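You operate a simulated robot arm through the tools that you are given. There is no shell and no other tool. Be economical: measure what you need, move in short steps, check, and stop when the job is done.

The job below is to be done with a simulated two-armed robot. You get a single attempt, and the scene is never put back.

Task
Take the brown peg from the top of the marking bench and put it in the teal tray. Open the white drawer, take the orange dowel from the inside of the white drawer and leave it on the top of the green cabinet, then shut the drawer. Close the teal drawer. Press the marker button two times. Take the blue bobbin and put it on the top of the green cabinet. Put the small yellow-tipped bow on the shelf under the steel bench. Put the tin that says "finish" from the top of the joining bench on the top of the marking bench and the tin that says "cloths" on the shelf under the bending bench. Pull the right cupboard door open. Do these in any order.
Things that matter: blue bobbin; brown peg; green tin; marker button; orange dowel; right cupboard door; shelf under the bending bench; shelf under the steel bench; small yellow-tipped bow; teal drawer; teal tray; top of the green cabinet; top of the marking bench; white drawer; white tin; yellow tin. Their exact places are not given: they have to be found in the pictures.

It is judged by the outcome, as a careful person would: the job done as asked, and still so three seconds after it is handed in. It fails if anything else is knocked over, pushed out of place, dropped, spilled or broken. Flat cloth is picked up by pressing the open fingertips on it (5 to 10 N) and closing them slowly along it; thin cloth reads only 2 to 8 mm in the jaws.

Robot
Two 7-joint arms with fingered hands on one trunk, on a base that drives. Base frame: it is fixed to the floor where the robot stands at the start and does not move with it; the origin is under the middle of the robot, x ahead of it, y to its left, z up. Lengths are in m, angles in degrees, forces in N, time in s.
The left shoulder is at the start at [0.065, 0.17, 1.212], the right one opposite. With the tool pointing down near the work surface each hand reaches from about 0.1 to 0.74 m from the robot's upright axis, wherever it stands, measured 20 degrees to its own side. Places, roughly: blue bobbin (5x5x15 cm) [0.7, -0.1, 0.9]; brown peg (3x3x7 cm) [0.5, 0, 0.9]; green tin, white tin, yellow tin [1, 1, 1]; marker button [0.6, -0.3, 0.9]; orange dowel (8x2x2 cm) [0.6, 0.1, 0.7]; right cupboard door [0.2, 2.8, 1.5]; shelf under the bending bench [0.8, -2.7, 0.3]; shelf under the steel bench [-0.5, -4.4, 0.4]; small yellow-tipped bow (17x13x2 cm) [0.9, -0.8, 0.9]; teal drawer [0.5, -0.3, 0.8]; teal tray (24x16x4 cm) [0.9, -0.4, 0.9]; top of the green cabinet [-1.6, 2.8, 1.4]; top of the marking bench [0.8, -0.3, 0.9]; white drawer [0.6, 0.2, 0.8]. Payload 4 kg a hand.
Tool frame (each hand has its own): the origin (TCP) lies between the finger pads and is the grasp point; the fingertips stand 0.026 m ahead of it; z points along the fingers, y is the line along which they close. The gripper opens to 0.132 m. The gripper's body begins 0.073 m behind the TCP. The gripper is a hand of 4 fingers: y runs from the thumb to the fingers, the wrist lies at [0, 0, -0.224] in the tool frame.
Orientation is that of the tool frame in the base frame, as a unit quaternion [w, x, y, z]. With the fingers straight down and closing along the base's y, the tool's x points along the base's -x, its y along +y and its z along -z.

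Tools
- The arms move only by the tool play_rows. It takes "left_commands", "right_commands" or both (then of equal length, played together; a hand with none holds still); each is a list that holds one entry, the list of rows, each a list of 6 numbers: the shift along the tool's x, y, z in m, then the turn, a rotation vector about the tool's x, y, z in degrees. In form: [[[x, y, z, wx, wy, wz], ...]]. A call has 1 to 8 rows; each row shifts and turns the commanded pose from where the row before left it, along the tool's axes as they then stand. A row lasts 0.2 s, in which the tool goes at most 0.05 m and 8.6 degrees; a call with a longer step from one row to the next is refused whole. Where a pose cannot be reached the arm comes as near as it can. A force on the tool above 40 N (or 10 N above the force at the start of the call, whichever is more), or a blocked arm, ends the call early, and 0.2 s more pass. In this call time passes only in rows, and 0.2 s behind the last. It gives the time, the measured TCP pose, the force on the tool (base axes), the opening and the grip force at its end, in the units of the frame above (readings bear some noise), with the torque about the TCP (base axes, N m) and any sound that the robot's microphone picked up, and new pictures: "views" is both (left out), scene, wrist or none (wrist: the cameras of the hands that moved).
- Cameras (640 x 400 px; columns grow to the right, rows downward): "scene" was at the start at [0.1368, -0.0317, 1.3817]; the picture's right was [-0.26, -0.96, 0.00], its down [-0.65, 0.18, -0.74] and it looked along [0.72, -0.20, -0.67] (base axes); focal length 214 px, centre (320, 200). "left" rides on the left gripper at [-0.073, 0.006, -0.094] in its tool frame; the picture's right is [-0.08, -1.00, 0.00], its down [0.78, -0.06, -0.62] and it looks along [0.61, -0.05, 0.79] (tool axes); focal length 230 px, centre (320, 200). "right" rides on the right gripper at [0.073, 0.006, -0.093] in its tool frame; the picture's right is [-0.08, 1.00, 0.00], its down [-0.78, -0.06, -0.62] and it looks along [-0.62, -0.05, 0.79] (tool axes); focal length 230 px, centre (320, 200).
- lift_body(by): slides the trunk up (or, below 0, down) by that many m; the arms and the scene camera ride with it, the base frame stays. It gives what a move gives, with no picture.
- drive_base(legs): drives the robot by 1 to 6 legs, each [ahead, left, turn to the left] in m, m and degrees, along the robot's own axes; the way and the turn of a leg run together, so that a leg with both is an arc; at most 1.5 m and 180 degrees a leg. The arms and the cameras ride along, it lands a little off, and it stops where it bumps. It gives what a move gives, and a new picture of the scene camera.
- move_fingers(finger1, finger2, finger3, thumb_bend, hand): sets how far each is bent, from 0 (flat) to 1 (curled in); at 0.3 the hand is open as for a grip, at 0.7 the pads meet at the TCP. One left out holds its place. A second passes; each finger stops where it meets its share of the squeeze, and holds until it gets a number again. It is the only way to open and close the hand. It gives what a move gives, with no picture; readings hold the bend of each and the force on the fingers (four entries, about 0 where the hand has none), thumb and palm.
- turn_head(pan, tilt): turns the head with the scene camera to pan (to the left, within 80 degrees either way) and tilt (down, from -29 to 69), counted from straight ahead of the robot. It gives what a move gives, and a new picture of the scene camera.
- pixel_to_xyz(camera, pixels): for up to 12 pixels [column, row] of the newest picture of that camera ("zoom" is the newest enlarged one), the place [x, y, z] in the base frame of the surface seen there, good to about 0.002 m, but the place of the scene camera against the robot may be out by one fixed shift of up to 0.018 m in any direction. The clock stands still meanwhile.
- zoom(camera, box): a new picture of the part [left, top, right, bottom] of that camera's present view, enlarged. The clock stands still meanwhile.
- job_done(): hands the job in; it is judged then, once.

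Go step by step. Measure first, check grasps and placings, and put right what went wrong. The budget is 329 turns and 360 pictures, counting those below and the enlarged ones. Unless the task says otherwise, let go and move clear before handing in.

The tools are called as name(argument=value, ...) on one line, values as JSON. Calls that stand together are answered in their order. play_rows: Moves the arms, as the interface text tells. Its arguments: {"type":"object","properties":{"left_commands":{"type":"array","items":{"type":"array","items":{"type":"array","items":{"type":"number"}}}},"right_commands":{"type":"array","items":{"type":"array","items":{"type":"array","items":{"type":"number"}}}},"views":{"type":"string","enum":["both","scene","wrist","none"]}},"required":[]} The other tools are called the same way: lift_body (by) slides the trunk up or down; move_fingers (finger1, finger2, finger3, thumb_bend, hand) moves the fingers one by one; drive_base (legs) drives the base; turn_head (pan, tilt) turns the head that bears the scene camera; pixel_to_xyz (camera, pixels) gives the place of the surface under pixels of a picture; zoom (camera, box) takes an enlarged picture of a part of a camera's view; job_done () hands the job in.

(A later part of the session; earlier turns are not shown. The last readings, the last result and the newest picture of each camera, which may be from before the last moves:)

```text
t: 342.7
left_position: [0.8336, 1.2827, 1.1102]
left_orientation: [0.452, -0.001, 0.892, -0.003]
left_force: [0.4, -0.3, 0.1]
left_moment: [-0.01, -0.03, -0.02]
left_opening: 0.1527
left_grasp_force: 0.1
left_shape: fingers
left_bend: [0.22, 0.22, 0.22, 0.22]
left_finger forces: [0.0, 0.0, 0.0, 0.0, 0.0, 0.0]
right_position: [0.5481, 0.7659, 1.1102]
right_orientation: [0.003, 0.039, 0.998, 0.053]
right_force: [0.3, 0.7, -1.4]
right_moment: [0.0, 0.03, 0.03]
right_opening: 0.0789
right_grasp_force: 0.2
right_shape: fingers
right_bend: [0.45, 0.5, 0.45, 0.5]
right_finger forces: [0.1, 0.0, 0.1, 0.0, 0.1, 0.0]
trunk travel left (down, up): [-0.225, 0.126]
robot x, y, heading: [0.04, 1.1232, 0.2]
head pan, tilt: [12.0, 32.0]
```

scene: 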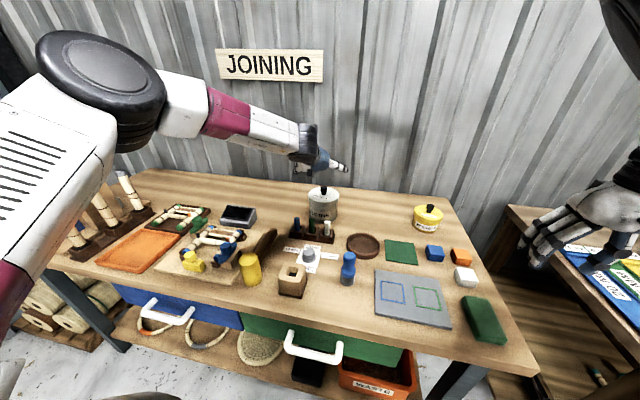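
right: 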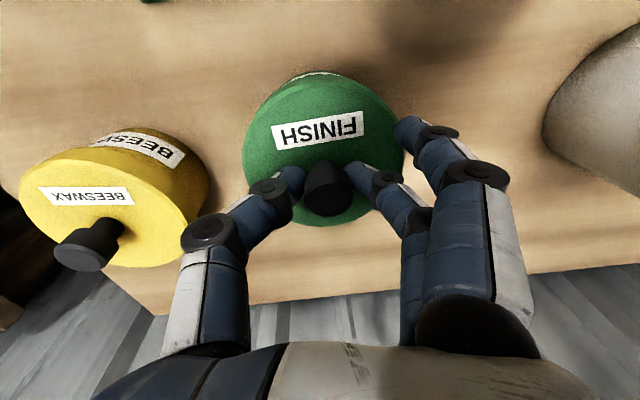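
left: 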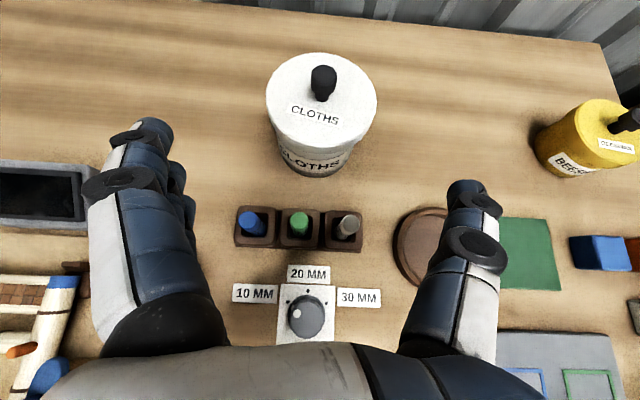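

Now come straight down: the tin passes between the open fingers, staying behind the markers.

play_rows(left_commands=[[[-0.024, -0.002, 0.033, 0, 0, 0], [0.0375, -0.001, 0.0272, 0, 0, 0], [0.0375, 0, 0.0272, 0, 0, 0], [0.032, 0, 0.0232, 0, 0, 0]]], views="both")

zoom(camera="scene", box=[240, 140, 400, 250])

```text
t: 343.7
left_position: [0.8708, 1.279, 0.9775]
left_orientation: [0.452, -0.002, 0.892, -0.003]
left_force: [0.5, -0.1, 0.0]
left_moment: [0.03, 0.01, 0.0]
left_opening: 0.1523
left_grasp_force: 0.0
left_shape: fingers
left_bend: [0.22, 0.22, 0.22, 0.22]
left_finger forces: [0.0, 0.0, 0.0, 0.1, 0.0, 0.0]
right_position: [0.5494, 0.767, 1.1116]
right_orientation: [0.003, 0.04, 0.998, 0.053]
right_force: [0.9, -0.1, 0.5]
right_moment: [0.02, 0.04, 0.0]
right_opening: 0.0789
right_grasp_force: 0.1
right_shape: fingers
right_bend: [0.45, 0.5, 0.45, 0.5]
right_finger forces: [0.1, 0.1, 0.0, 0.0, 0.0, 0.0]
trunk travel left (down, up): [-0.225, 0.126]
robot x, y, heading: [0.0389, 1.1181, 0.2]
head pan, tilt: [12.0, 32.0]
```

scene: 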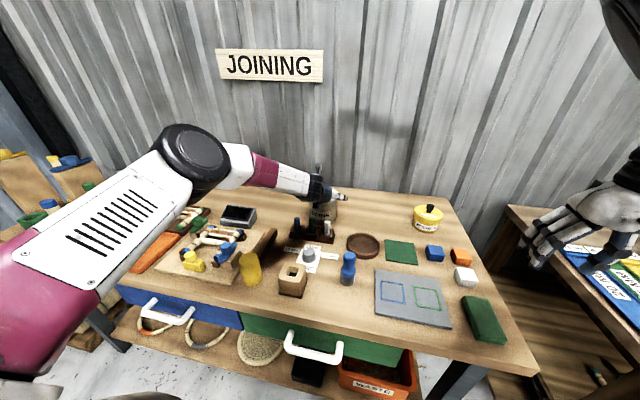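
left: 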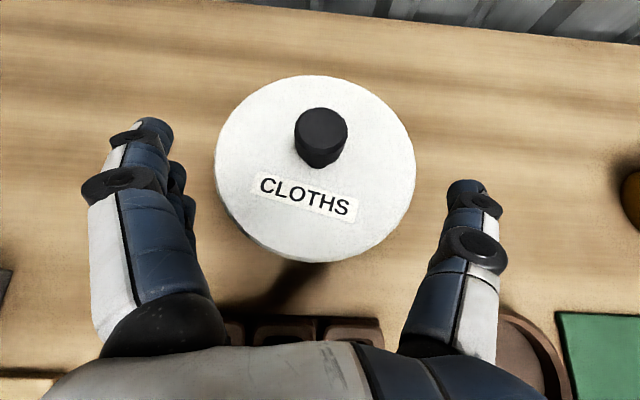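

```text
3.64 times, centred on (320, 195) of scene
```

zoom: 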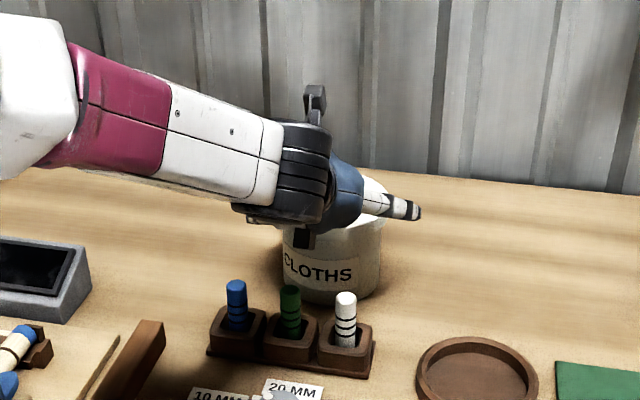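

No contact so far. Measure the underside of the hand relative to the marker tops.

pixel_to_xyz(camera="zoom", pixels=[[305, 245], [298, 235], [270, 222], [300, 222], [330, 232], [237, 285], [290, 290], [346, 298]])

```text
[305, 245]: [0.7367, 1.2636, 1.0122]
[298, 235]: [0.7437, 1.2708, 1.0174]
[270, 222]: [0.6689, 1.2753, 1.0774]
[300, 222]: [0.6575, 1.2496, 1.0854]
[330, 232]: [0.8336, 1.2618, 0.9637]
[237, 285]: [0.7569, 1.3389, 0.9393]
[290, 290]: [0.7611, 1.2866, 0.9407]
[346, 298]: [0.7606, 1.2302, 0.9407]
```

About 1 cm clearance remains if I lower 6 cm. Open finger 1 wider and lower in small steps.

move_fingers(hand="left", finger1=0.12)

play_rows(left_commands=[[[0.0162, 0, 0.0118, 0, 0, 0], [0.0162, 0, 0.0118, 0, 0, 0], [0.0081, 0, 0.0059, 0, 0, 0], [0.006, 0, 0.0064, 0, 0, 0]]], views="both")

zoom(camera="scene", box=[240, 140, 400, 250])

```text
t: 344.7
left_position: [0.8699, 1.2782, 0.9771]
left_orientation: [0.452, -0.002, 0.892, -0.001]
left_force: [0.3, 0.1, 0.3]
left_moment: [0.0, 0.04, 0.0]
left_opening: 0.1625
left_grasp_force: 0.1
left_shape: fingers
left_bend: [0.12, 0.22, 0.22, 0.22]
left_finger forces: [0.0, 0.0, 0.1, 0.0, 0.0, 0.1]
right_position: [0.5484, 0.7658, 1.1127]
right_orientation: [0.003, 0.039, 0.998, 0.053]
right_force: [-0.1, 0.2, -0.4]
right_moment: [0.01, -0.01, -0.02]
right_opening: 0.0788
right_grasp_force: 0.2
right_shape: fingers
right_bend: [0.45, 0.5, 0.45, 0.5]
right_finger forces: [0.1, 0.1, 0.0, 0.0, 0.0, 0.0]
trunk travel left (down, up): [-0.225, 0.126]
robot x, y, heading: [0.0366, 1.1243, 0.1]
head pan, tilt: [12.0, 32.0]
```

```text
t: 345.7
left_position: [0.8749, 1.2794, 0.9184]
left_orientation: [0.451, -0.001, 0.892, -0.002]
left_force: [0.5, 0.0, 0.6]
left_moment: [0.02, 0.0, -0.01]
left_opening: 0.1626
left_grasp_force: 0.1
left_shape: fingers
left_bend: [0.12, 0.22, 0.22, 0.22]
left_finger forces: [0.0, 0.0, 0.0, 0.0, 0.0, 0.0]
right_position: [0.5483, 0.7655, 1.111]
right_orientation: [0.003, 0.04, 0.998, 0.053]
right_force: [0.3, -0.3, 0.2]
right_moment: [0.03, 0.01, 0.02]
right_opening: 0.0788
right_grasp_force: 0.1
right_shape: fingers
right_bend: [0.45, 0.5, 0.45, 0.5]
right_finger forces: [0.0, 0.0, 0.1, 0.0, 0.0, 0.0]
trunk travel left (down, up): [-0.225, 0.126]
robot x, y, heading: [0.043, 1.1225, 0.2]
head pan, tilt: [12.0, 32.0]
```

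scene: 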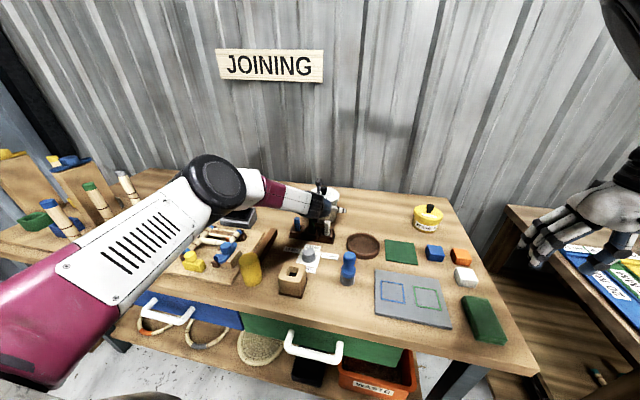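
left: 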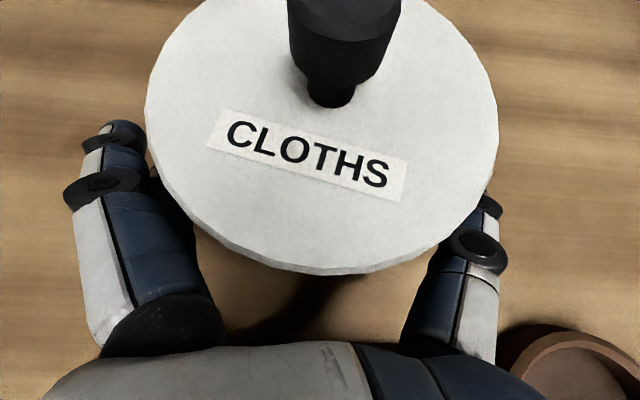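

```text
3.64 times, centred on (320, 195) of scene
```

zoom: 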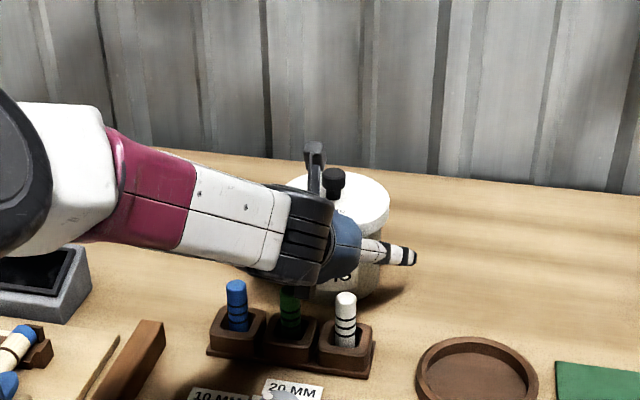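

In place without contact. Close fingers 2, 3 and thumb in stages.

move_fingers(hand="left", finger2=0.38, finger3=0.38, thumb_bend=0.38)

move_fingers(hand="left", finger2=0.55, finger3=0.55, thumb_bend=0.52)

zoom(camera="left", box=[0, 0, 640, 400])

```text
t: 346.7
left_position: [0.8749, 1.2792, 0.9182]
left_orientation: [0.452, -0.002, 0.892, -0.002]
left_force: [-0.4, 0.6, 0.6]
left_moment: [0.01, -0.04, -0.01]
left_opening: 0.1424
left_grasp_force: 0.4
left_shape: fingers
left_bend: [0.12, 0.37, 0.38, 0.38]
left_finger forces: [0.0, 0.3, 0.1, 0.1, 0.1, 0.0]
right_position: [0.5476, 0.7668, 1.1125]
right_orientation: [0.004, 0.039, 0.998, 0.053]
right_force: [0.0, -0.1, 0.5]
right_moment: [0.0, -0.01, -0.01]
right_opening: 0.0787
right_grasp_force: 0.0
right_shape: fingers
right_bend: [0.45, 0.5, 0.45, 0.5]
right_finger forces: [0.0, 0.1, 0.1, 0.0, 0.1, 0.1]
trunk travel left (down, up): [-0.225, 0.126]
robot x, y, heading: [0.0386, 1.1224, 0.2]
head pan, tilt: [12.0, 32.0]
```

```text
t: 347.7
left_position: [0.8731, 1.2793, 0.9183]
left_orientation: [0.451, -0.002, 0.893, -0.001]
left_force: [-0.8, 0.4, 0.4]
left_moment: [0.16, 0.0, -0.05]
left_opening: 0.1378
left_grasp_force: 15.4
left_shape: fingers
left_bend: [0.12, 0.39, 0.4, 0.45]
left_finger forces: [0.1, 7.7, 7.8, 0.0, 15.0, 0.1]
right_position: [0.5481, 0.7662, 1.1111]
right_orientation: [0.004, 0.039, 0.998, 0.053]
right_force: [0.7, 0.1, 0.9]
right_moment: [0.04, -0.01, 0.02]
right_opening: 0.0786
right_grasp_force: 0.1
right_shape: fingers
right_bend: [0.45, 0.5, 0.45, 0.5]
right_finger forces: [0.0, 0.1, 0.1, 0.0, 0.0, 0.1]
trunk travel left (down, up): [-0.225, 0.126]
robot x, y, heading: [0.035, 1.1221, 0.2]
head pan, tilt: [12.0, 32.0]
```

```text
1.00 times, centred on (320, 200) of left (not enlarged: the box is as wide or as high as the picture)
```

zoom: 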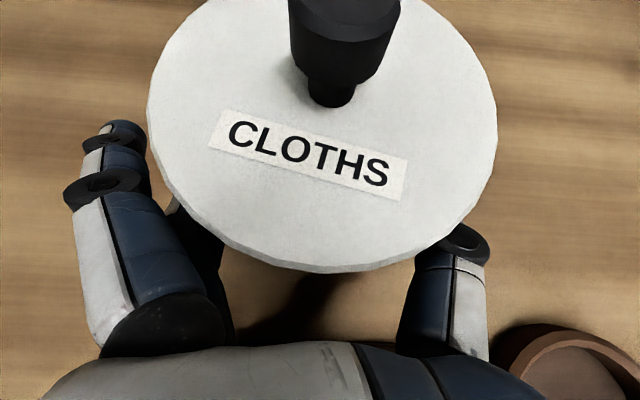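

Gripping the body under the lid. Tighten and lift slowly, straight up.

move_fingers(hand="left", finger2=0.65, finger3=0.65, thumb_bend=0.62)

play_rows(left_commands=[[[-0.0081, 0, -0.0059, 0, 0, 0], [-0.0121, 0, -0.0088, 0, 0, 0], [-0.0162, 0, -0.0118, 0, 0, 0]]], views="both")

zoom(camera="scene", box=[240, 140, 400, 250])

```text
t: 348.7
left_position: [0.8736, 1.2793, 0.9191]
left_orientation: [0.452, -0.001, 0.892, -0.003]
left_force: [0.0, -1.9, 0.3]
left_moment: [0.05, 0.0, -0.03]
left_opening: 0.1342
left_grasp_force: 17.4
left_shape: fingers
left_bend: [0.12, 0.36, 0.37, 0.5]
left_finger forces: [0.1, 8.5, 8.4, 0.0, 18.9, 0.0]
right_position: [0.5484, 0.7656, 1.1115]
right_orientation: [0.003, 0.04, 0.998, 0.053]
right_force: [-0.7, -1.0, -0.1]
right_moment: [0.03, 0.01, -0.01]
right_opening: 0.0789
right_grasp_force: 0.1
right_shape: fingers
right_bend: [0.45, 0.5, 0.45, 0.5]
right_finger forces: [0.0, 0.0, 0.0, 0.0, 0.0, 0.1]
trunk travel left (down, up): [-0.225, 0.126]
robot x, y, heading: [0.0393, 1.1217, 0.7]
head pan, tilt: [12.0, 32.0]
```

```text
t: 349.5
left_position: [0.8731, 1.2788, 0.9656]
left_orientation: [0.451, -0.001, 0.892, -0.002]
left_force: [0.1, -0.5, -5.7]
left_moment: [-0.02, 0.13, -0.01]
left_opening: 0.1332
left_grasp_force: 18.4
left_shape: fingers
left_bend: [0.12, 0.36, 0.37, 0.5]
left_finger forces: [0.0, 9.6, 8.9, 0.1, 18.2, 0.0]
right_position: [0.5475, 0.7662, 1.1118]
right_orientation: [0.004, 0.04, 0.998, 0.053]
right_force: [-0.7, 0.1, 0.0]
right_moment: [0.0, -0.01, 0.0]
right_opening: 0.0787
right_grasp_force: 0.2
right_shape: fingers
right_bend: [0.45, 0.5, 0.45, 0.5]
right_finger forces: [0.0, 0.0, 0.1, 0.0, 0.0, 0.1]
trunk travel left (down, up): [-0.225, 0.126]
robot x, y, heading: [0.0389, 1.1184, 0.4]
head pan, tilt: [12.0, 32.0]
```

scene: 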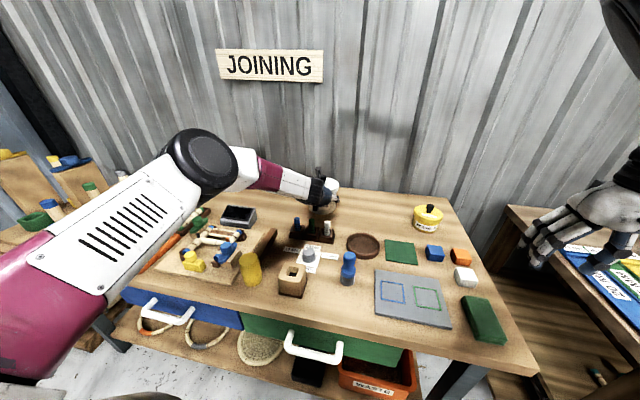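
left: 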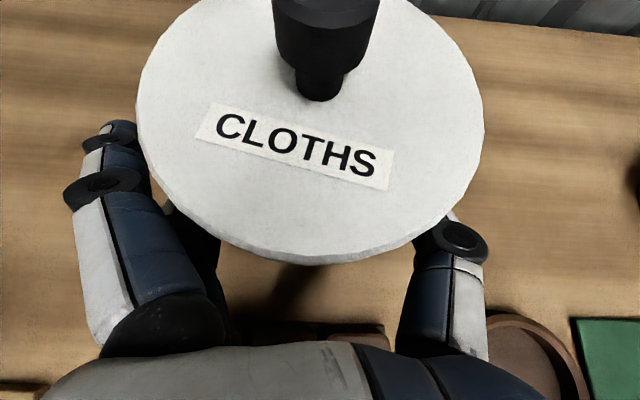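

```text
3.64 times, centred on (320, 195) of scene
```

zoom: 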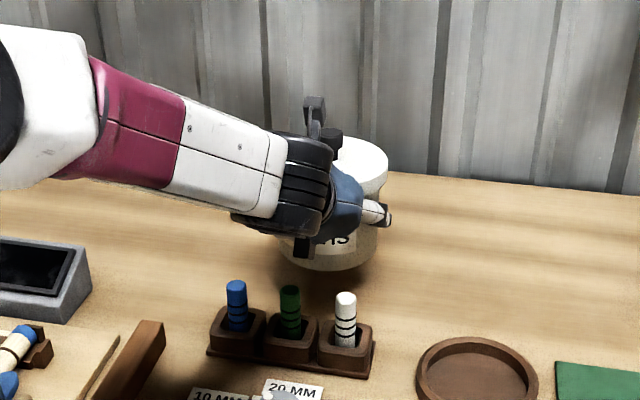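

The whole CLOTHS tin is lifted with its lid. Raise, retract the arm, and back off.

play_rows(left_commands=[[[-0.0324, 0, -0.0235, 0, 0, 0], [-0.0324, 0, -0.0235, 0, 0, 0], [-0.0324, 0, -0.0235, 0, 0, 0], [-0.0324, 0, -0.0235, 0, 0, 0]]], views="none")

drive_base(legs=[[-0.4, 0, -0.3]])

play_rows(left_commands=[[[0.0235, 0, -0.0324, 0, 0, 0], [0.0235, 0, -0.0324, 0, 0, 0], [0.0235, 0, -0.0324, 0, 0, 0], [0.0235, 0, -0.0324, 0, 0, 0], [0.0235, 0, -0.0324, 0, 0, 0], [0.0235, 0, -0.0324, 0, 0, 0]]], views="both")

```text
t: 350.5
left_position: [0.873, 1.277, 1.1276]
left_orientation: [0.451, -0.001, 0.893, -0.003]
left_force: [0.5, 0.0, -5.7]
left_moment: [-0.04, 0.11, -0.02]
left_opening: 0.1333
left_grasp_force: 18.2
left_shape: fingers
left_bend: [0.12, 0.36, 0.37, 0.5]
left_finger forces: [0.1, 9.5, 8.9, 0.0, 18.2, 0.0]
right_position: [0.5475, 0.7656, 1.1117]
right_orientation: [0.004, 0.039, 0.998, 0.054]
right_force: [-0.5, 0.1, 0.4]
right_moment: [-0.03, 0.0, 0.0]
right_opening: 0.079
right_grasp_force: 0.0
right_shape: fingers
right_bend: [0.45, 0.5, 0.45, 0.5]
right_finger forces: [0.0, 0.0, 0.0, 0.1, 0.0, 0.0]
trunk travel left (down, up): [-0.225, 0.126]
robot x, y, heading: [0.0344, 1.1199, 0.2]
head pan, tilt: [12.0, 32.0]
```

```text
t: 353.0
left_position: [0.4813, 1.2724, 1.1269]
left_orientation: [0.451, 0.001, 0.893, -0.003]
left_force: [-0.6, 0.7, -5.2]
left_moment: [-0.04, 0.1, 0.0]
left_opening: 0.1336
left_grasp_force: 18.3
left_shape: fingers
left_bend: [0.12, 0.36, 0.37, 0.5]
left_finger forces: [0.0, 9.5, 9.0, 0.0, 18.1, 0.0]
right_position: [0.1517, 0.7621, 1.1114]
right_orientation: [0.004, 0.042, 0.998, 0.053]
right_force: [-0.2, -0.8, 0.2]
right_moment: [0.0, 0.03, -0.02]
right_opening: 0.079
right_grasp_force: 0.0
right_shape: fingers
right_bend: [0.45, 0.5, 0.45, 0.5]
right_finger forces: [0.0, 0.0, 0.0, 0.2, 0.0, 0.0]
trunk travel left (down, up): [-0.225, 0.126]
robot x, y, heading: [-0.3552, 1.1198, 0.1]
head pan, tilt: [12.0, 32.0]
```

scene: 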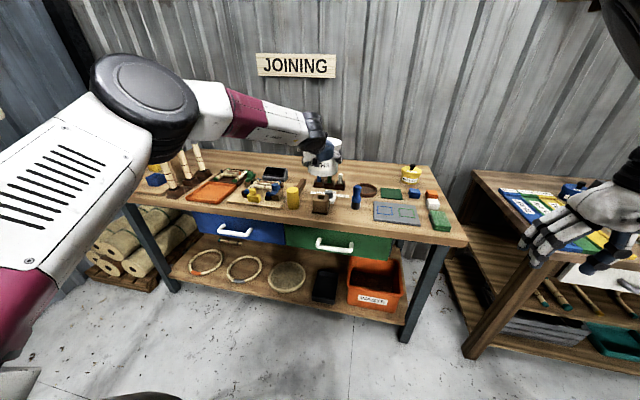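

```text
t: 354.4
left_position: [0.2385, 1.2751, 1.1277]
left_orientation: [0.452, 0.001, 0.892, -0.003]
left_force: [0.6, 0.0, -4.3]
left_moment: [-0.03, 0.12, 0.02]
left_opening: 0.1334
left_grasp_force: 18.3
left_shape: fingers
left_bend: [0.12, 0.36, 0.37, 0.5]
left_finger forces: [0.0, 9.6, 8.8, 0.1, 18.1, 0.0]
right_position: [0.1513, 0.7626, 1.1131]
right_orientation: [0.004, 0.042, 0.998, 0.054]
right_force: [0.5, 0.1, 0.2]
right_moment: [0.0, 0.02, -0.02]
right_opening: 0.079
right_grasp_force: 0.0
right_shape: fingers
right_bend: [0.45, 0.5, 0.45, 0.5]
right_finger forces: [0.0, 0.0, 0.1, 0.0, 0.0, 0.0]
trunk travel left (down, up): [-0.225, 0.126]
robot x, y, heading: [-0.3557, 1.1182, -0.2]
head pan, tilt: [12.0, 32.0]
```

scene: 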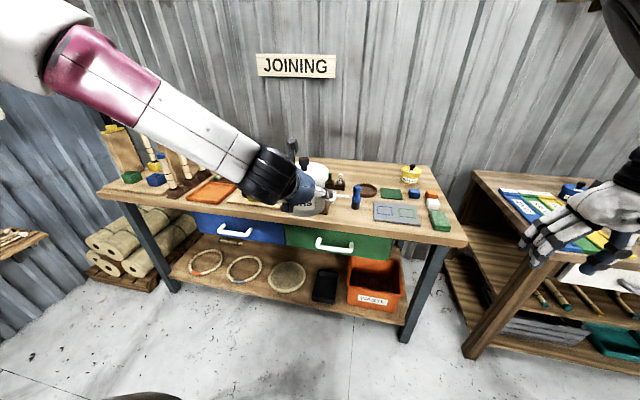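
left: 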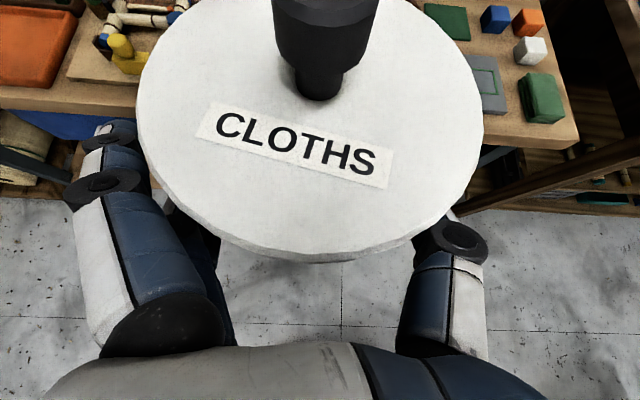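

Now go for the bow with the right hand: drive right 1.67 m, straighten the right hand, then forward.

drive_base(legs=[[0, -0.85, 0], [0, -0.85, 0]])

play_rows(right_commands=[[[0, 0, 0, 6.1, 0.5, -4.8], [0, 0, -0.03, 0, 0, 0]]], views="none")

turn_head(pan=-15, tilt=40)

```text
t: 369.7
left_position: [0.2199, -0.4432, 1.1257]
left_orientation: [0.452, 0.011, 0.892, -0.008]
left_force: [-0.9, -0.2, -6.1]
left_moment: [-0.01, 0.15, 0.01]
left_opening: 0.1333
left_grasp_force: 18.4
left_shape: fingers
left_bend: [0.12, 0.36, 0.37, 0.5]
left_finger forces: [0.0, 9.5, 8.8, 0.0, 18.0, 0.1]
right_position: [0.1191, -0.9547, 1.1123]
right_orientation: [0.003, 0.053, 0.997, 0.053]
right_force: [-0.4, -0.4, 0.0]
right_moment: [0.02, 0.02, 0.0]
right_opening: 0.0787
right_grasp_force: 0.0
right_shape: fingers
right_bend: [0.45, 0.5, 0.45, 0.5]
right_finger forces: [0.1, 0.1, 0.0, 0.0, 0.0, 0.0]
trunk travel left (down, up): [-0.225, 0.126]
robot x, y, heading: [-0.3779, -0.5861, -1.2]
head pan, tilt: [12.0, 32.0]
```

scene: 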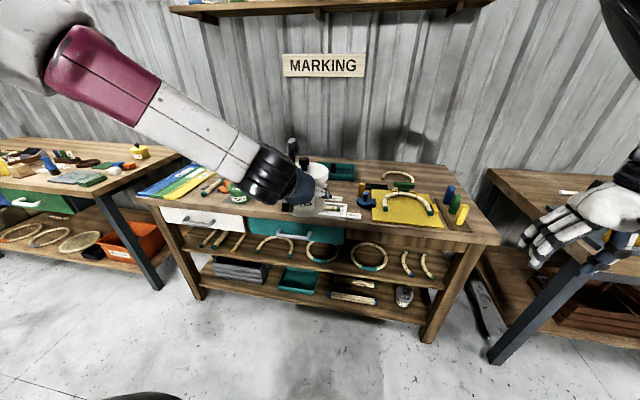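

```text
t: 370.3
left_position: [0.2183, -0.4423, 1.1274]
left_orientation: [0.452, 0.011, 0.892, -0.008]
left_force: [0.0, -1.0, -5.1]
left_moment: [0.0, 0.14, 0.0]
left_opening: 0.1336
left_grasp_force: 18.6
left_shape: fingers
left_bend: [0.12, 0.36, 0.37, 0.5]
left_finger forces: [0.0, 9.6, 8.8, 0.0, 18.0, 0.1]
right_position: [0.1105, -0.9709, 1.1311]
right_orientation: [-0.007, 0.037, 0.999, 0.019]
right_force: [-0.1, 1.0, -0.3]
right_moment: [0.01, -0.02, 0.03]
right_opening: 0.079
right_grasp_force: 0.1
right_shape: fingers
right_bend: [0.45, 0.5, 0.45, 0.5]
right_finger forces: [0.0, 0.1, 0.0, 0.0, 0.1, 0.1]
trunk travel left (down, up): [-0.225, 0.126]
robot x, y, heading: [-0.383, -0.5849, -1.2]
head pan, tilt: [12.0, 32.0]
```

```text
t: 371.2
left_position: [0.2195, -0.4422, 1.1267]
left_orientation: [0.451, 0.012, 0.892, -0.009]
left_force: [-0.8, -0.1, -3.9]
left_moment: [-0.06, 0.11, 0.06]
left_opening: 0.1335
left_grasp_force: 18.2
left_shape: fingers
left_bend: [0.12, 0.36, 0.37, 0.5]
left_finger forces: [0.0, 9.5, 8.8, 0.1, 18.0, 0.1]
right_position: [0.1123, -0.9664, 1.1347]
right_orientation: [-0.003, 0.033, 0.999, 0.023]
right_force: [1.0, 0.1, -0.7]
right_moment: [0.02, -0.03, 0.02]
right_opening: 0.0787
right_grasp_force: 0.1
right_shape: fingers
right_bend: [0.45, 0.5, 0.45, 0.5]
right_finger forces: [0.1, 0.0, 0.0, 0.1, 0.0, 0.1]
trunk travel left (down, up): [-0.225, 0.126]
robot x, y, heading: [-0.3813, -0.581, -1.6]
head pan, tilt: [-15.0, 40.0]
```

scene: 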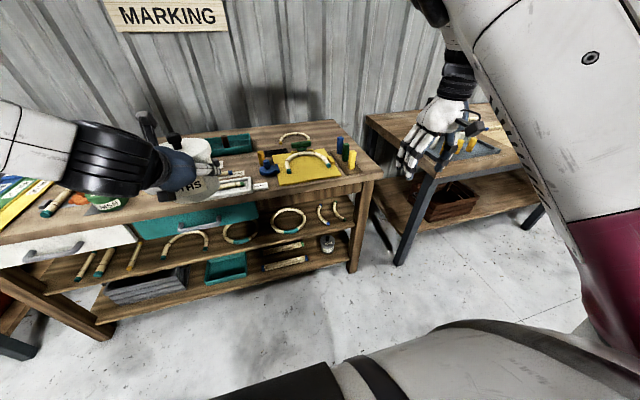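

The bow is at (295,135). Drive forward and correct heading.

drive_base(legs=[[0.5, 0.0, 1.5]])

turn_head(pan=-15, tilt=48)

zoom(camera="right", box=[0, 0, 640, 400])

```text
t: 374.2
left_position: [0.7156, -0.4281, 1.1268]
left_orientation: [0.451, -0.002, 0.892, -0.002]
left_force: [-0.6, -0.2, -5.4]
left_moment: [-0.02, 0.16, 0.0]
left_opening: 0.1336
left_grasp_force: 17.9
left_shape: fingers
left_bend: [0.12, 0.36, 0.37, 0.5]
left_finger forces: [0.0, 9.5, 8.8, 0.1, 18.0, 0.1]
right_position: [0.6259, -0.9558, 1.1359]
right_orientation: [-0.001, 0.018, 1.0, 0.024]
right_force: [0.0, -0.2, -0.2]
right_moment: [-0.03, 0.01, -0.03]
right_opening: 0.0788
right_grasp_force: 0.2
right_shape: fingers
right_bend: [0.45, 0.5, 0.45, 0.5]
right_finger forces: [0.1, 0.0, 0.0, 0.0, 0.1, 0.0]
trunk travel left (down, up): [-0.225, 0.126]
robot x, y, heading: [0.1221, -0.5902, 0.4]
head pan, tilt: [-15.0, 40.0]
```

scene: 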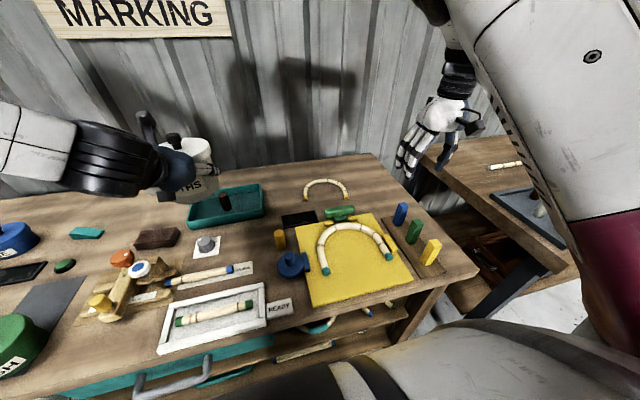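

```text
t: 374.9
left_position: [0.7155, -0.4288, 1.1268]
left_orientation: [0.452, -0.002, 0.892, -0.002]
left_force: [-0.1, 0.3, -5.6]
left_moment: [-0.02, 0.14, 0.02]
left_opening: 0.1334
left_grasp_force: 18.7
left_shape: fingers
left_bend: [0.12, 0.36, 0.37, 0.5]
left_finger forces: [0.0, 9.6, 8.9, 0.0, 18.1, 0.0]
right_position: [0.6247, -0.9587, 1.1342]
right_orientation: [-0.001, 0.021, 0.999, 0.026]
right_force: [-0.2, -0.2, 0.1]
right_moment: [-0.01, -0.01, 0.01]
right_opening: 0.0789
right_grasp_force: 0.0
right_shape: fingers
right_bend: [0.45, 0.5, 0.45, 0.5]
right_finger forces: [0.0, 0.0, 0.0, 0.0, 0.0, 0.0]
trunk travel left (down, up): [-0.225, 0.126]
robot x, y, heading: [0.1198, -0.587, 0.6]
head pan, tilt: [-15.0, 48.0]
```

scene: 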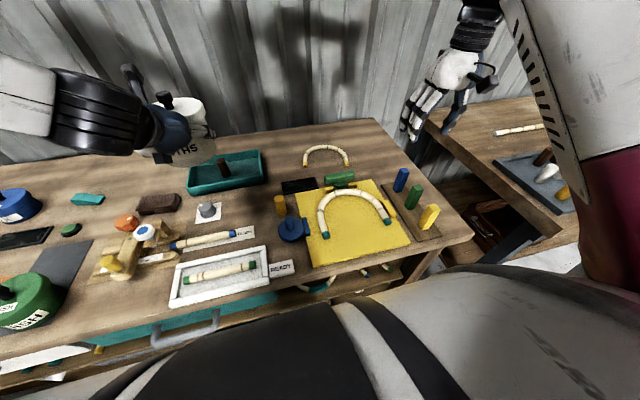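

```text
1.00 times, centred on (320, 200) of right (not enlarged: the box is as wide or as high as the picture)
```

zoom: 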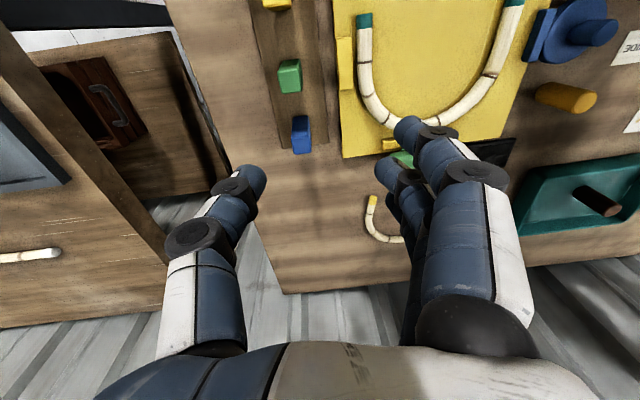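

Measure the bow in both views.

pixel_to_xyz(camera="zoom", pixels=[[372, 200], [368, 215], [372, 230], [385, 238], [400, 240], [402, 158], [390, 145], [345, 150]])

zoom(camera="scene", box=[270, 120, 390, 210])

```text
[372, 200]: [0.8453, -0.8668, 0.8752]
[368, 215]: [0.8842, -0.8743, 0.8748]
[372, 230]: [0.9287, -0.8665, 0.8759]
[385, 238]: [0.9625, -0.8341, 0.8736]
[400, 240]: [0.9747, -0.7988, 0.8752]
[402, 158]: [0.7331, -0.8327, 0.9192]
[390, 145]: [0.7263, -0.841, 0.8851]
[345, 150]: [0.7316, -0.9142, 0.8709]
```

```text
4.44 times, centred on (330, 165) of scene
```

zoom: 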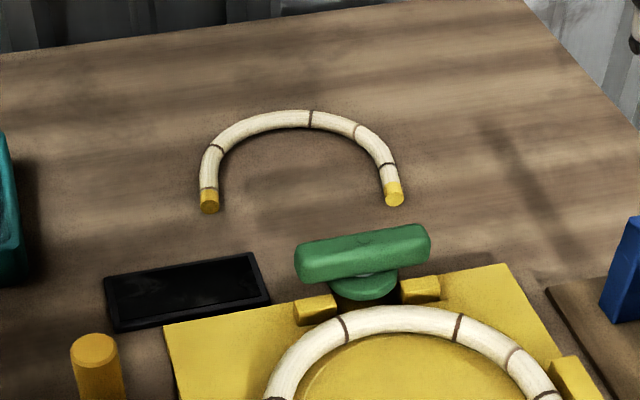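

Right limb of the bow at about (0.885,-0.874), running along x. Move the base a bit closer and set the right hand over it.

drive_base(legs=[[0.085, -0.07, 0]])

move_fingers(hand="right", finger1=0.5, finger2=0.5, finger3=0.5, thumb_bend=0.5)

play_rows(right_commands=[[[-0.03, 0.02, 0, 2.8, 0, -2.2], [-0.04, 0.025, 0, 0, 0, 0], [-0.04, 0.025, 0, 0, 0, 0], [-0.04, 0.025, 0.01, 0, 0, 0], [-0.02, 0.02, 0.03, 0, 0, 0]]], views="both")

```text
t: 376.1
left_position: [0.7988, -0.497, 1.126]
left_orientation: [0.451, -0.003, 0.893, -0.001]
left_force: [-0.1, -0.5, -5.2]
left_moment: [-0.04, 0.1, 0.03]
left_opening: 0.1336
left_grasp_force: 18.1
left_shape: fingers
left_bend: [0.12, 0.36, 0.37, 0.5]
left_finger forces: [0.1, 9.4, 8.9, 0.0, 18.1, 0.1]
right_position: [0.7088, -1.0255, 1.1346]
right_orientation: [-0.002, 0.021, 0.999, 0.025]
right_force: [-0.4, 0.2, 0.5]
right_moment: [0.0, 0.0, -0.01]
right_opening: 0.0787
right_grasp_force: 0.2
right_shape: fingers
right_bend: [0.45, 0.5, 0.45, 0.5]
right_finger forces: [0.1, 0.0, 0.0, 0.1, 0.1, 0.0]
trunk travel left (down, up): [-0.225, 0.126]
robot x, y, heading: [0.2075, -0.6586, 0.8]
head pan, tilt: [-15.0, 48.0]
```

scene: 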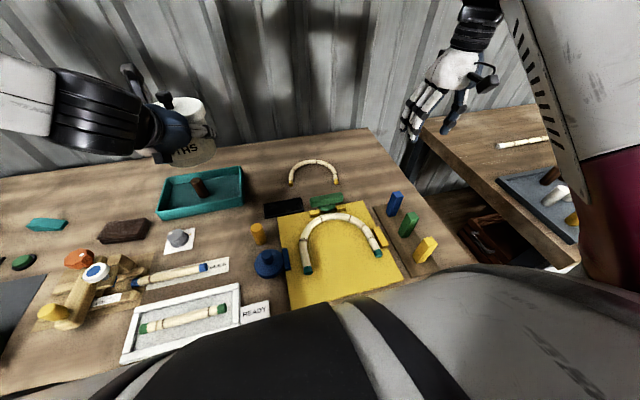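

```text
t: 377.1
left_position: [0.7999, -0.4959, 1.1263]
left_orientation: [0.451, -0.003, 0.893, -0.001]
left_force: [-0.1, -0.4, -3.7]
left_moment: [-0.07, 0.13, -0.02]
left_opening: 0.1335
left_grasp_force: 18.2
left_shape: fingers
left_bend: [0.12, 0.36, 0.37, 0.5]
left_finger forces: [0.0, 9.6, 8.9, 0.0, 18.0, 0.1]
right_position: [0.7082, -1.0253, 1.1347]
right_orientation: [-0.001, 0.02, 0.999, 0.027]
right_force: [0.0, -0.6, 0.0]
right_moment: [0.02, -0.02, -0.01]
right_opening: 0.071
right_grasp_force: 0.0
right_shape: fingers
right_bend: [0.5, 0.5, 0.5, 0.5]
right_finger forces: [0.0, 0.0, 0.1, 0.0, 0.0, 0.0]
trunk travel left (down, up): [-0.225, 0.126]
robot x, y, heading: [0.2061, -0.6564, 0.7]
head pan, tilt: [-15.0, 48.0]
```

```text
t: 378.3
left_position: [0.7986, -0.4953, 1.1253]
left_orientation: [0.451, -0.002, 0.893, -0.002]
left_force: [0.9, 0.7, -5.3]
left_moment: [-0.05, 0.09, 0.01]
left_opening: 0.1334
left_grasp_force: 18.3
left_shape: fingers
left_bend: [0.12, 0.36, 0.37, 0.5]
left_finger forces: [0.0, 9.6, 8.8, 0.1, 18.1, 0.1]
right_position: [0.8841, -0.915, 1.0968]
right_orientation: [0.0, 0.004, 1.0, 0.003]
right_force: [0.2, 0.0, 0.0]
right_moment: [-0.01, 0.01, 0.02]
right_opening: 0.0707
right_grasp_force: 0.0
right_shape: fingers
right_bend: [0.5, 0.5, 0.5, 0.5]
right_finger forces: [0.0, 0.1, 0.0, 0.0, 0.0, 0.1]
trunk travel left (down, up): [-0.225, 0.126]
robot x, y, heading: [0.2029, -0.6539, 0.7]
head pan, tilt: [-15.0, 48.0]
```

scene: 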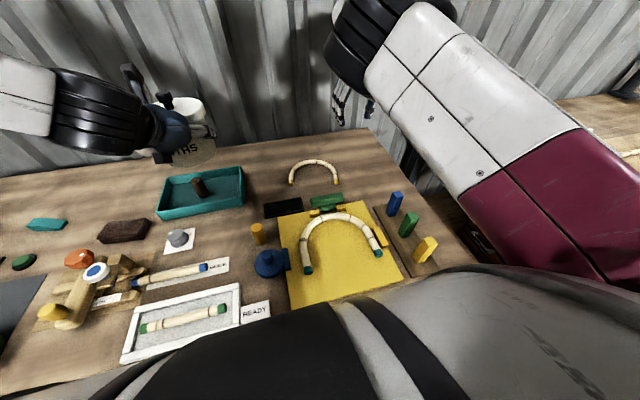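
right: 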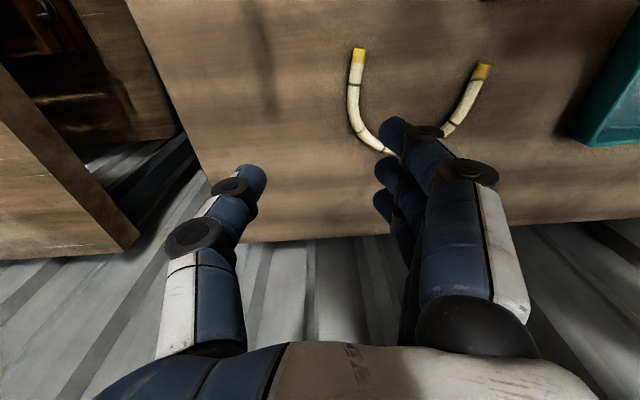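

pixel_to_xyz(camera="right", pixels=[[358, 55], [353, 75], [352, 95], [355, 115], [363, 132], [378, 147], [483, 72], [465, 110], [300, 100]])

```text
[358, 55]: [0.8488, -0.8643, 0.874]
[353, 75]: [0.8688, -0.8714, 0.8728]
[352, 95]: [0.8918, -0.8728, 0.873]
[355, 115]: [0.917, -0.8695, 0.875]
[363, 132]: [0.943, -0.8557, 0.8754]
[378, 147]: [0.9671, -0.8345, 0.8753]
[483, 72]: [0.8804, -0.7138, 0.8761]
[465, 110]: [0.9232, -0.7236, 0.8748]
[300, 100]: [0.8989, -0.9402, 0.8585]
```

Limb at (0.892,-0.873). Move over and descend.

play_rows(right_commands=[[[-0.009, 0.043, 0, 0, 0, 0], [0, 0, 0.05, 0, 0, 0], [0, 0, 0.05, 0, 0, 0], [0, 0, 0.05, 0, 0, 0], [0, 0, 0.03, 0, 0, 0]]], views="wrist")

```text
t: 379.7
left_position: [0.7993, -0.4963, 1.1262]
left_orientation: [0.45, -0.003, 0.893, -0.001]
left_force: [0.3, 0.1, -4.4]
left_moment: [-0.05, 0.12, 0.06]
left_opening: 0.1335
left_grasp_force: 18.3
left_shape: fingers
left_bend: [0.12, 0.36, 0.37, 0.5]
left_finger forces: [0.0, 9.5, 8.8, 0.0, 18.0, 0.0]
right_position: [0.8925, -0.9086, 0.9219]
right_orientation: [0.005, 0.036, 0.999, 0.007]
right_force: [0.3, 0.4, -0.7]
right_moment: [-0.04, -0.01, -0.01]
right_opening: 0.0711
right_grasp_force: 0.2
right_shape: fingers
right_bend: [0.5, 0.5, 0.5, 0.5]
right_finger forces: [0.0, 0.0, 0.1, 0.0, 0.0, 0.0]
trunk travel left (down, up): [-0.225, 0.126]
robot x, y, heading: [0.2023, -0.6587, 0.5]
head pan, tilt: [-15.0, 48.0]
stopped in row 5 (right hand): the arm was blocked; the commanded pose is now the measured one
```

right: 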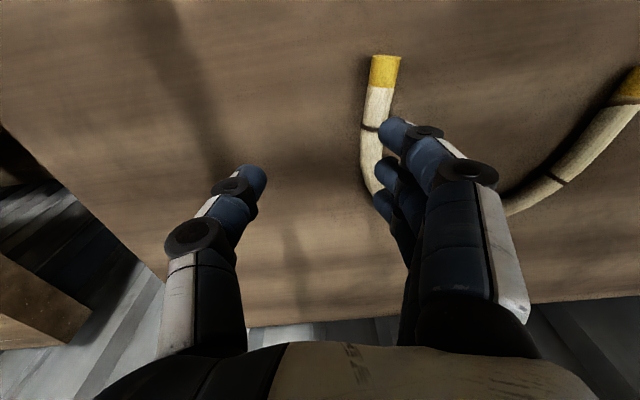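

The arm can't come further inward; raise, shift the base left 3.7 cm, and descend again.

play_rows(right_commands=[[[0, 0, -0.04, 0, 0, 0], [0, 0, -0.02, 0.8, 0.5, -4.1]]], views="none")

drive_base(legs=[[0, 0.045, 0]])

play_rows(right_commands=[[[0, 0, 0.02, 0, 0, 0], [0, 0, 0.03, 0, 0, 0]]], views="wrist")

```text
t: 380.3
left_position: [0.7984, -0.496, 1.1261]
left_orientation: [0.451, -0.003, 0.893, -0.002]
left_force: [0.5, 0.3, -4.2]
left_moment: [-0.07, 0.15, 0.02]
left_opening: 0.1336
left_grasp_force: 18.6
left_shape: fingers
left_bend: [0.12, 0.36, 0.37, 0.5]
left_finger forces: [0.0, 9.6, 8.8, 0.1, 18.1, 0.0]
right_position: [0.8885, -0.922, 0.9784]
right_orientation: [-0.004, 0.01, 1.0, 0.001]
right_force: [0.1, -0.8, 0.1]
right_moment: [-0.01, 0.0, -0.04]
right_opening: 0.0709
right_grasp_force: 0.1
right_shape: fingers
right_bend: [0.5, 0.5, 0.5, 0.5]
right_finger forces: [0.1, 0.0, 0.0, 0.0, 0.0, 0.0]
trunk travel left (down, up): [-0.225, 0.126]
robot x, y, heading: [0.2002, -0.6561, 0.6]
head pan, tilt: [-15.0, 48.0]
```

```text
t: 381.4
left_position: [0.7973, -0.452, 1.1253]
left_orientation: [0.452, -0.004, 0.892, -0.001]
left_force: [-0.5, 1.2, -4.9]
left_moment: [-0.04, 0.14, 0.03]
left_opening: 0.1336
left_grasp_force: 17.9
left_shape: fingers
left_bend: [0.12, 0.36, 0.37, 0.5]
left_finger forces: [0.1, 9.5, 8.8, 0.0, 18.0, 0.1]
right_position: [0.8889, -0.875, 0.9838]
right_orientation: [0.0, 0.009, 1.0, 0.003]
right_force: [-0.7, 0.5, 0.1]
right_moment: [0.04, -0.01, -0.01]
right_opening: 0.0707
right_grasp_force: 0.1
right_shape: fingers
right_bend: [0.5, 0.5, 0.5, 0.5]
right_finger forces: [0.0, 0.0, 0.0, 0.0, 0.0, 0.1]
trunk travel left (down, up): [-0.225, 0.126]
robot x, y, heading: [0.2084, -0.6137, 0.7]
head pan, tilt: [-15.0, 48.0]
```

scene: 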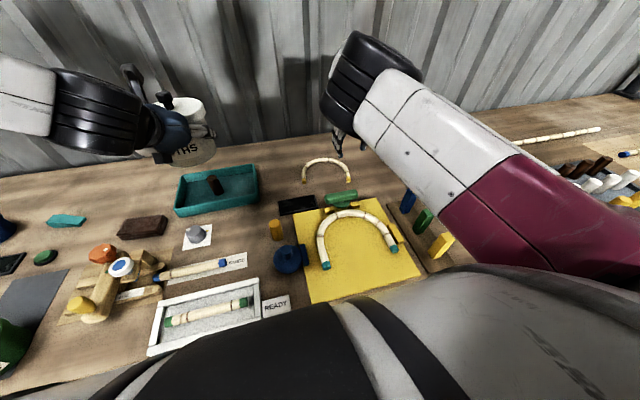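

```text
t: 382.0
left_position: [0.799, -0.4511, 1.1263]
left_orientation: [0.452, -0.003, 0.892, -0.001]
left_force: [1.2, -0.3, -5.2]
left_moment: [-0.04, 0.13, -0.02]
left_opening: 0.1334
left_grasp_force: 17.8
left_shape: fingers
left_bend: [0.12, 0.36, 0.37, 0.5]
left_finger forces: [0.1, 9.6, 8.7, 0.0, 18.1, 0.0]
right_position: [0.8918, -0.8764, 0.932]
right_orientation: [-0.001, 0.009, 1.0, 0.003]
right_force: [-0.1, 0.6, -0.9]
right_moment: [-0.04, 0.03, 0.01]
right_opening: 0.0709
right_grasp_force: 0.0
right_shape: fingers
right_bend: [0.5, 0.5, 0.5, 0.5]
right_finger forces: [0.0, 0.1, 0.1, 0.1, 0.0, 0.1]
trunk travel left (down, up): [-0.225, 0.126]
robot x, y, heading: [0.2013, -0.6117, 0.5]
head pan, tilt: [-15.0, 48.0]
```

right: 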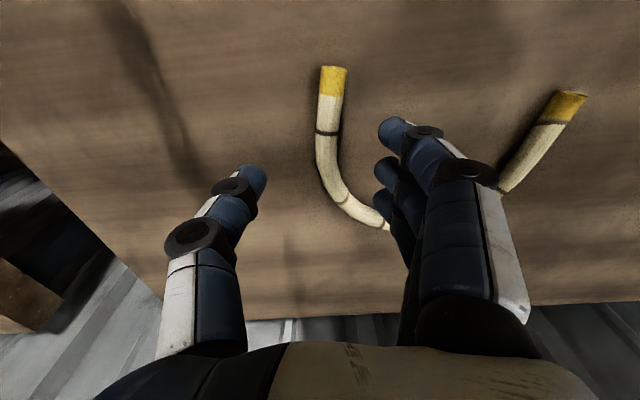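

Limb is between thumb and fingers. Descend to just above the table and close.

play_rows(right_commands=[[[0, 0, 0.025, 0, 0, 0], [0, 0, 0.014, 0, 0, 0]]], views="wrist")

move_fingers(hand="right", finger1=0.68, finger2=0.75, finger3=0.6, thumb_bend=0.7)

zoom(camera="right", box=[0, 0, 640, 400])

```text
t: 382.6
left_position: [0.7983, -0.451, 1.1278]
left_orientation: [0.451, -0.003, 0.892, -0.001]
left_force: [1.1, -0.9, -4.2]
left_moment: [-0.04, 0.12, 0.01]
left_opening: 0.1336
left_grasp_force: 18.5
left_shape: fingers
left_bend: [0.12, 0.36, 0.37, 0.5]
left_finger forces: [0.1, 9.6, 8.8, 0.0, 18.1, 0.1]
right_position: [0.8907, -0.876, 0.8944]
right_orientation: [0.001, 0.01, 1.0, 0.003]
right_force: [-0.4, -0.3, 1.1]
right_moment: [0.01, 0.0, 0.03]
right_opening: 0.0708
right_grasp_force: 0.1
right_shape: fingers
right_bend: [0.5, 0.5, 0.5, 0.5]
right_finger forces: [0.0, 0.1, 0.1, 0.0, 0.0, 0.0]
trunk travel left (down, up): [-0.225, 0.126]
robot x, y, heading: [0.2028, -0.6107, 0.6]
head pan, tilt: [-15.0, 48.0]
```

right: 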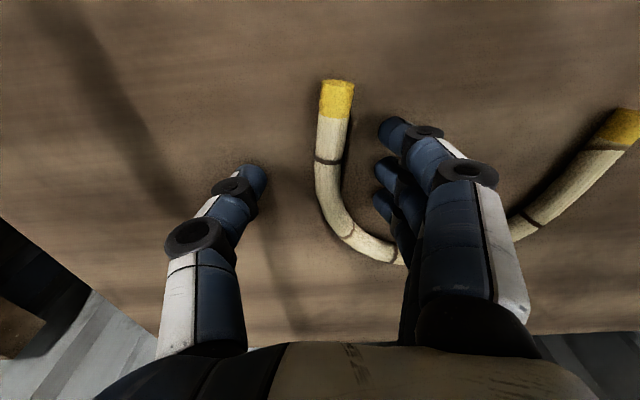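

```text
t: 383.6
left_position: [0.7991, -0.4508, 1.1256]
left_orientation: [0.452, -0.002, 0.892, -0.001]
left_force: [0.2, -0.1, -4.3]
left_moment: [0.01, 0.13, 0.04]
left_opening: 0.1335
left_grasp_force: 18.4
left_shape: fingers
left_bend: [0.12, 0.36, 0.37, 0.5]
left_finger forces: [0.1, 9.6, 8.8, 0.0, 18.1, 0.0]
right_position: [0.8913, -0.8757, 0.8941]
right_orientation: [0.0, 0.009, 1.0, 0.002]
right_force: [-0.3, 0.0, 0.7]
right_moment: [0.01, 0.01, -0.03]
right_opening: 0.0225
right_grasp_force: 5.0
right_shape: fingers
right_bend: [0.67, 0.73, 0.6, 0.68]
right_finger forces: [0.6, 4.7, 0.0, 0.0, 5.0, 0.1]
trunk travel left (down, up): [-0.225, 0.126]
robot x, y, heading: [0.2046, -0.6128, 0.6]
head pan, tilt: [-15.0, 48.0]
```

```text
1.00 times, centred on (320, 200) of right (not enlarged: the box is as wide or as high as the picture)
```

zoom: 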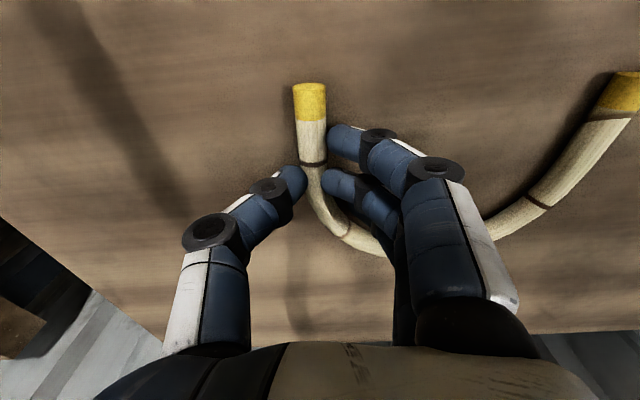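

Gripped at the limb. Tighten and lift.

move_fingers(hand="right", finger1=0.75, finger2=0.82, thumb_bend=0.76)

play_rows(right_commands=[[[0, 0, -0.03, 0, 0, 0], [0, 0, -0.05, 0, 0, 0], [0, 0, -0.05, 0, 0, 0], [0, 0, -0.05, 0, 0, 0], [0.02, 0, -0.03, 0, 0, 0]]], views="both")

```text
t: 384.6
left_position: [0.7989, -0.451, 1.1269]
left_orientation: [0.452, -0.004, 0.892, 0.0]
left_force: [0.4, -1.1, -4.6]
left_moment: [-0.08, 0.14, -0.01]
left_opening: 0.1334
left_grasp_force: 18.4
left_shape: fingers
left_bend: [0.12, 0.36, 0.37, 0.5]
left_finger forces: [0.1, 9.6, 8.8, 0.0, 18.2, 0.0]
right_position: [0.8913, -0.8758, 0.8945]
right_orientation: [0.001, 0.009, 1.0, 0.003]
right_force: [1.2, -0.7, 3.9]
right_moment: [-0.02, -0.03, -0.04]
right_opening: 0.0152
right_grasp_force: 12.0
right_shape: fingers
right_bend: [0.73, 0.73, 0.6, 0.7]
right_finger forces: [4.1, 7.9, 0.0, 0.1, 11.5, 0.0]
trunk travel left (down, up): [-0.225, 0.126]
robot x, y, heading: [0.2047, -0.6154, 0.5]
head pan, tilt: [-15.0, 48.0]
```

```text
t: 386.0
left_position: [0.7983, -0.451, 1.1261]
left_orientation: [0.449, -0.003, 0.893, -0.001]
left_force: [-0.5, 0.2, -4.6]
left_moment: [-0.03, 0.18, -0.01]
left_opening: 0.1332
left_grasp_force: 18.2
left_shape: fingers
left_bend: [0.12, 0.36, 0.37, 0.5]
left_finger forces: [0.0, 9.6, 8.8, 0.0, 18.1, 0.0]
right_position: [0.8686, -0.9066, 1.0986]
right_orientation: [-0.005, 0.037, 0.999, 0.009]
right_force: [0.2, 0.5, -0.3]
right_moment: [0.02, 0.0, -0.01]
right_opening: 0.0093
right_grasp_force: 0.1
right_shape: fingers
right_bend: [0.75, 0.74, 0.6, 0.72]
right_finger forces: [0.0, 0.1, 0.0, 0.1, 0.0, 0.0]
trunk travel left (down, up): [-0.225, 0.126]
robot x, y, heading: [0.204, -0.6075, 0.3]
head pan, tilt: [-15.0, 48.0]
stopped in row 5 (right hand): the arm was blocked; the commanded pose is now the measured one
```

scene: 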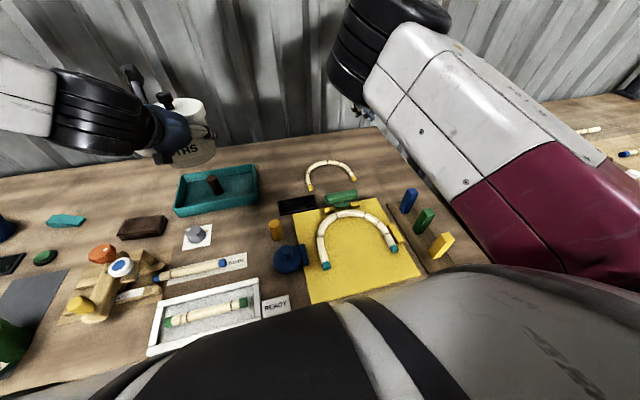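
right: 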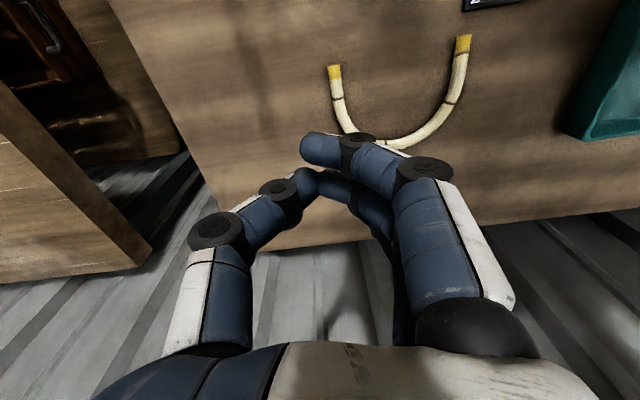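

The bow slipped out: the grip was too high. Measure its new place.

pixel_to_xyz(camera="right", pixels=[[335, 72], [338, 90], [342, 110], [350, 127], [463, 45], [458, 75], [450, 105], [430, 130], [400, 145], [375, 143]])

```text
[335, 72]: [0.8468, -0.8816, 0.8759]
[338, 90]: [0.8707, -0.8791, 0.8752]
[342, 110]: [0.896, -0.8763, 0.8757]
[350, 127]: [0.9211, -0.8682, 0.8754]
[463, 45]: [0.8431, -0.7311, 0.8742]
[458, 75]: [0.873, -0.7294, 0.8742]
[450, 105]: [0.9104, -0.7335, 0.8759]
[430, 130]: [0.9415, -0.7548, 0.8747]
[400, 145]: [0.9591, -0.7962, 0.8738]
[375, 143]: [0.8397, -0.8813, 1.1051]
```

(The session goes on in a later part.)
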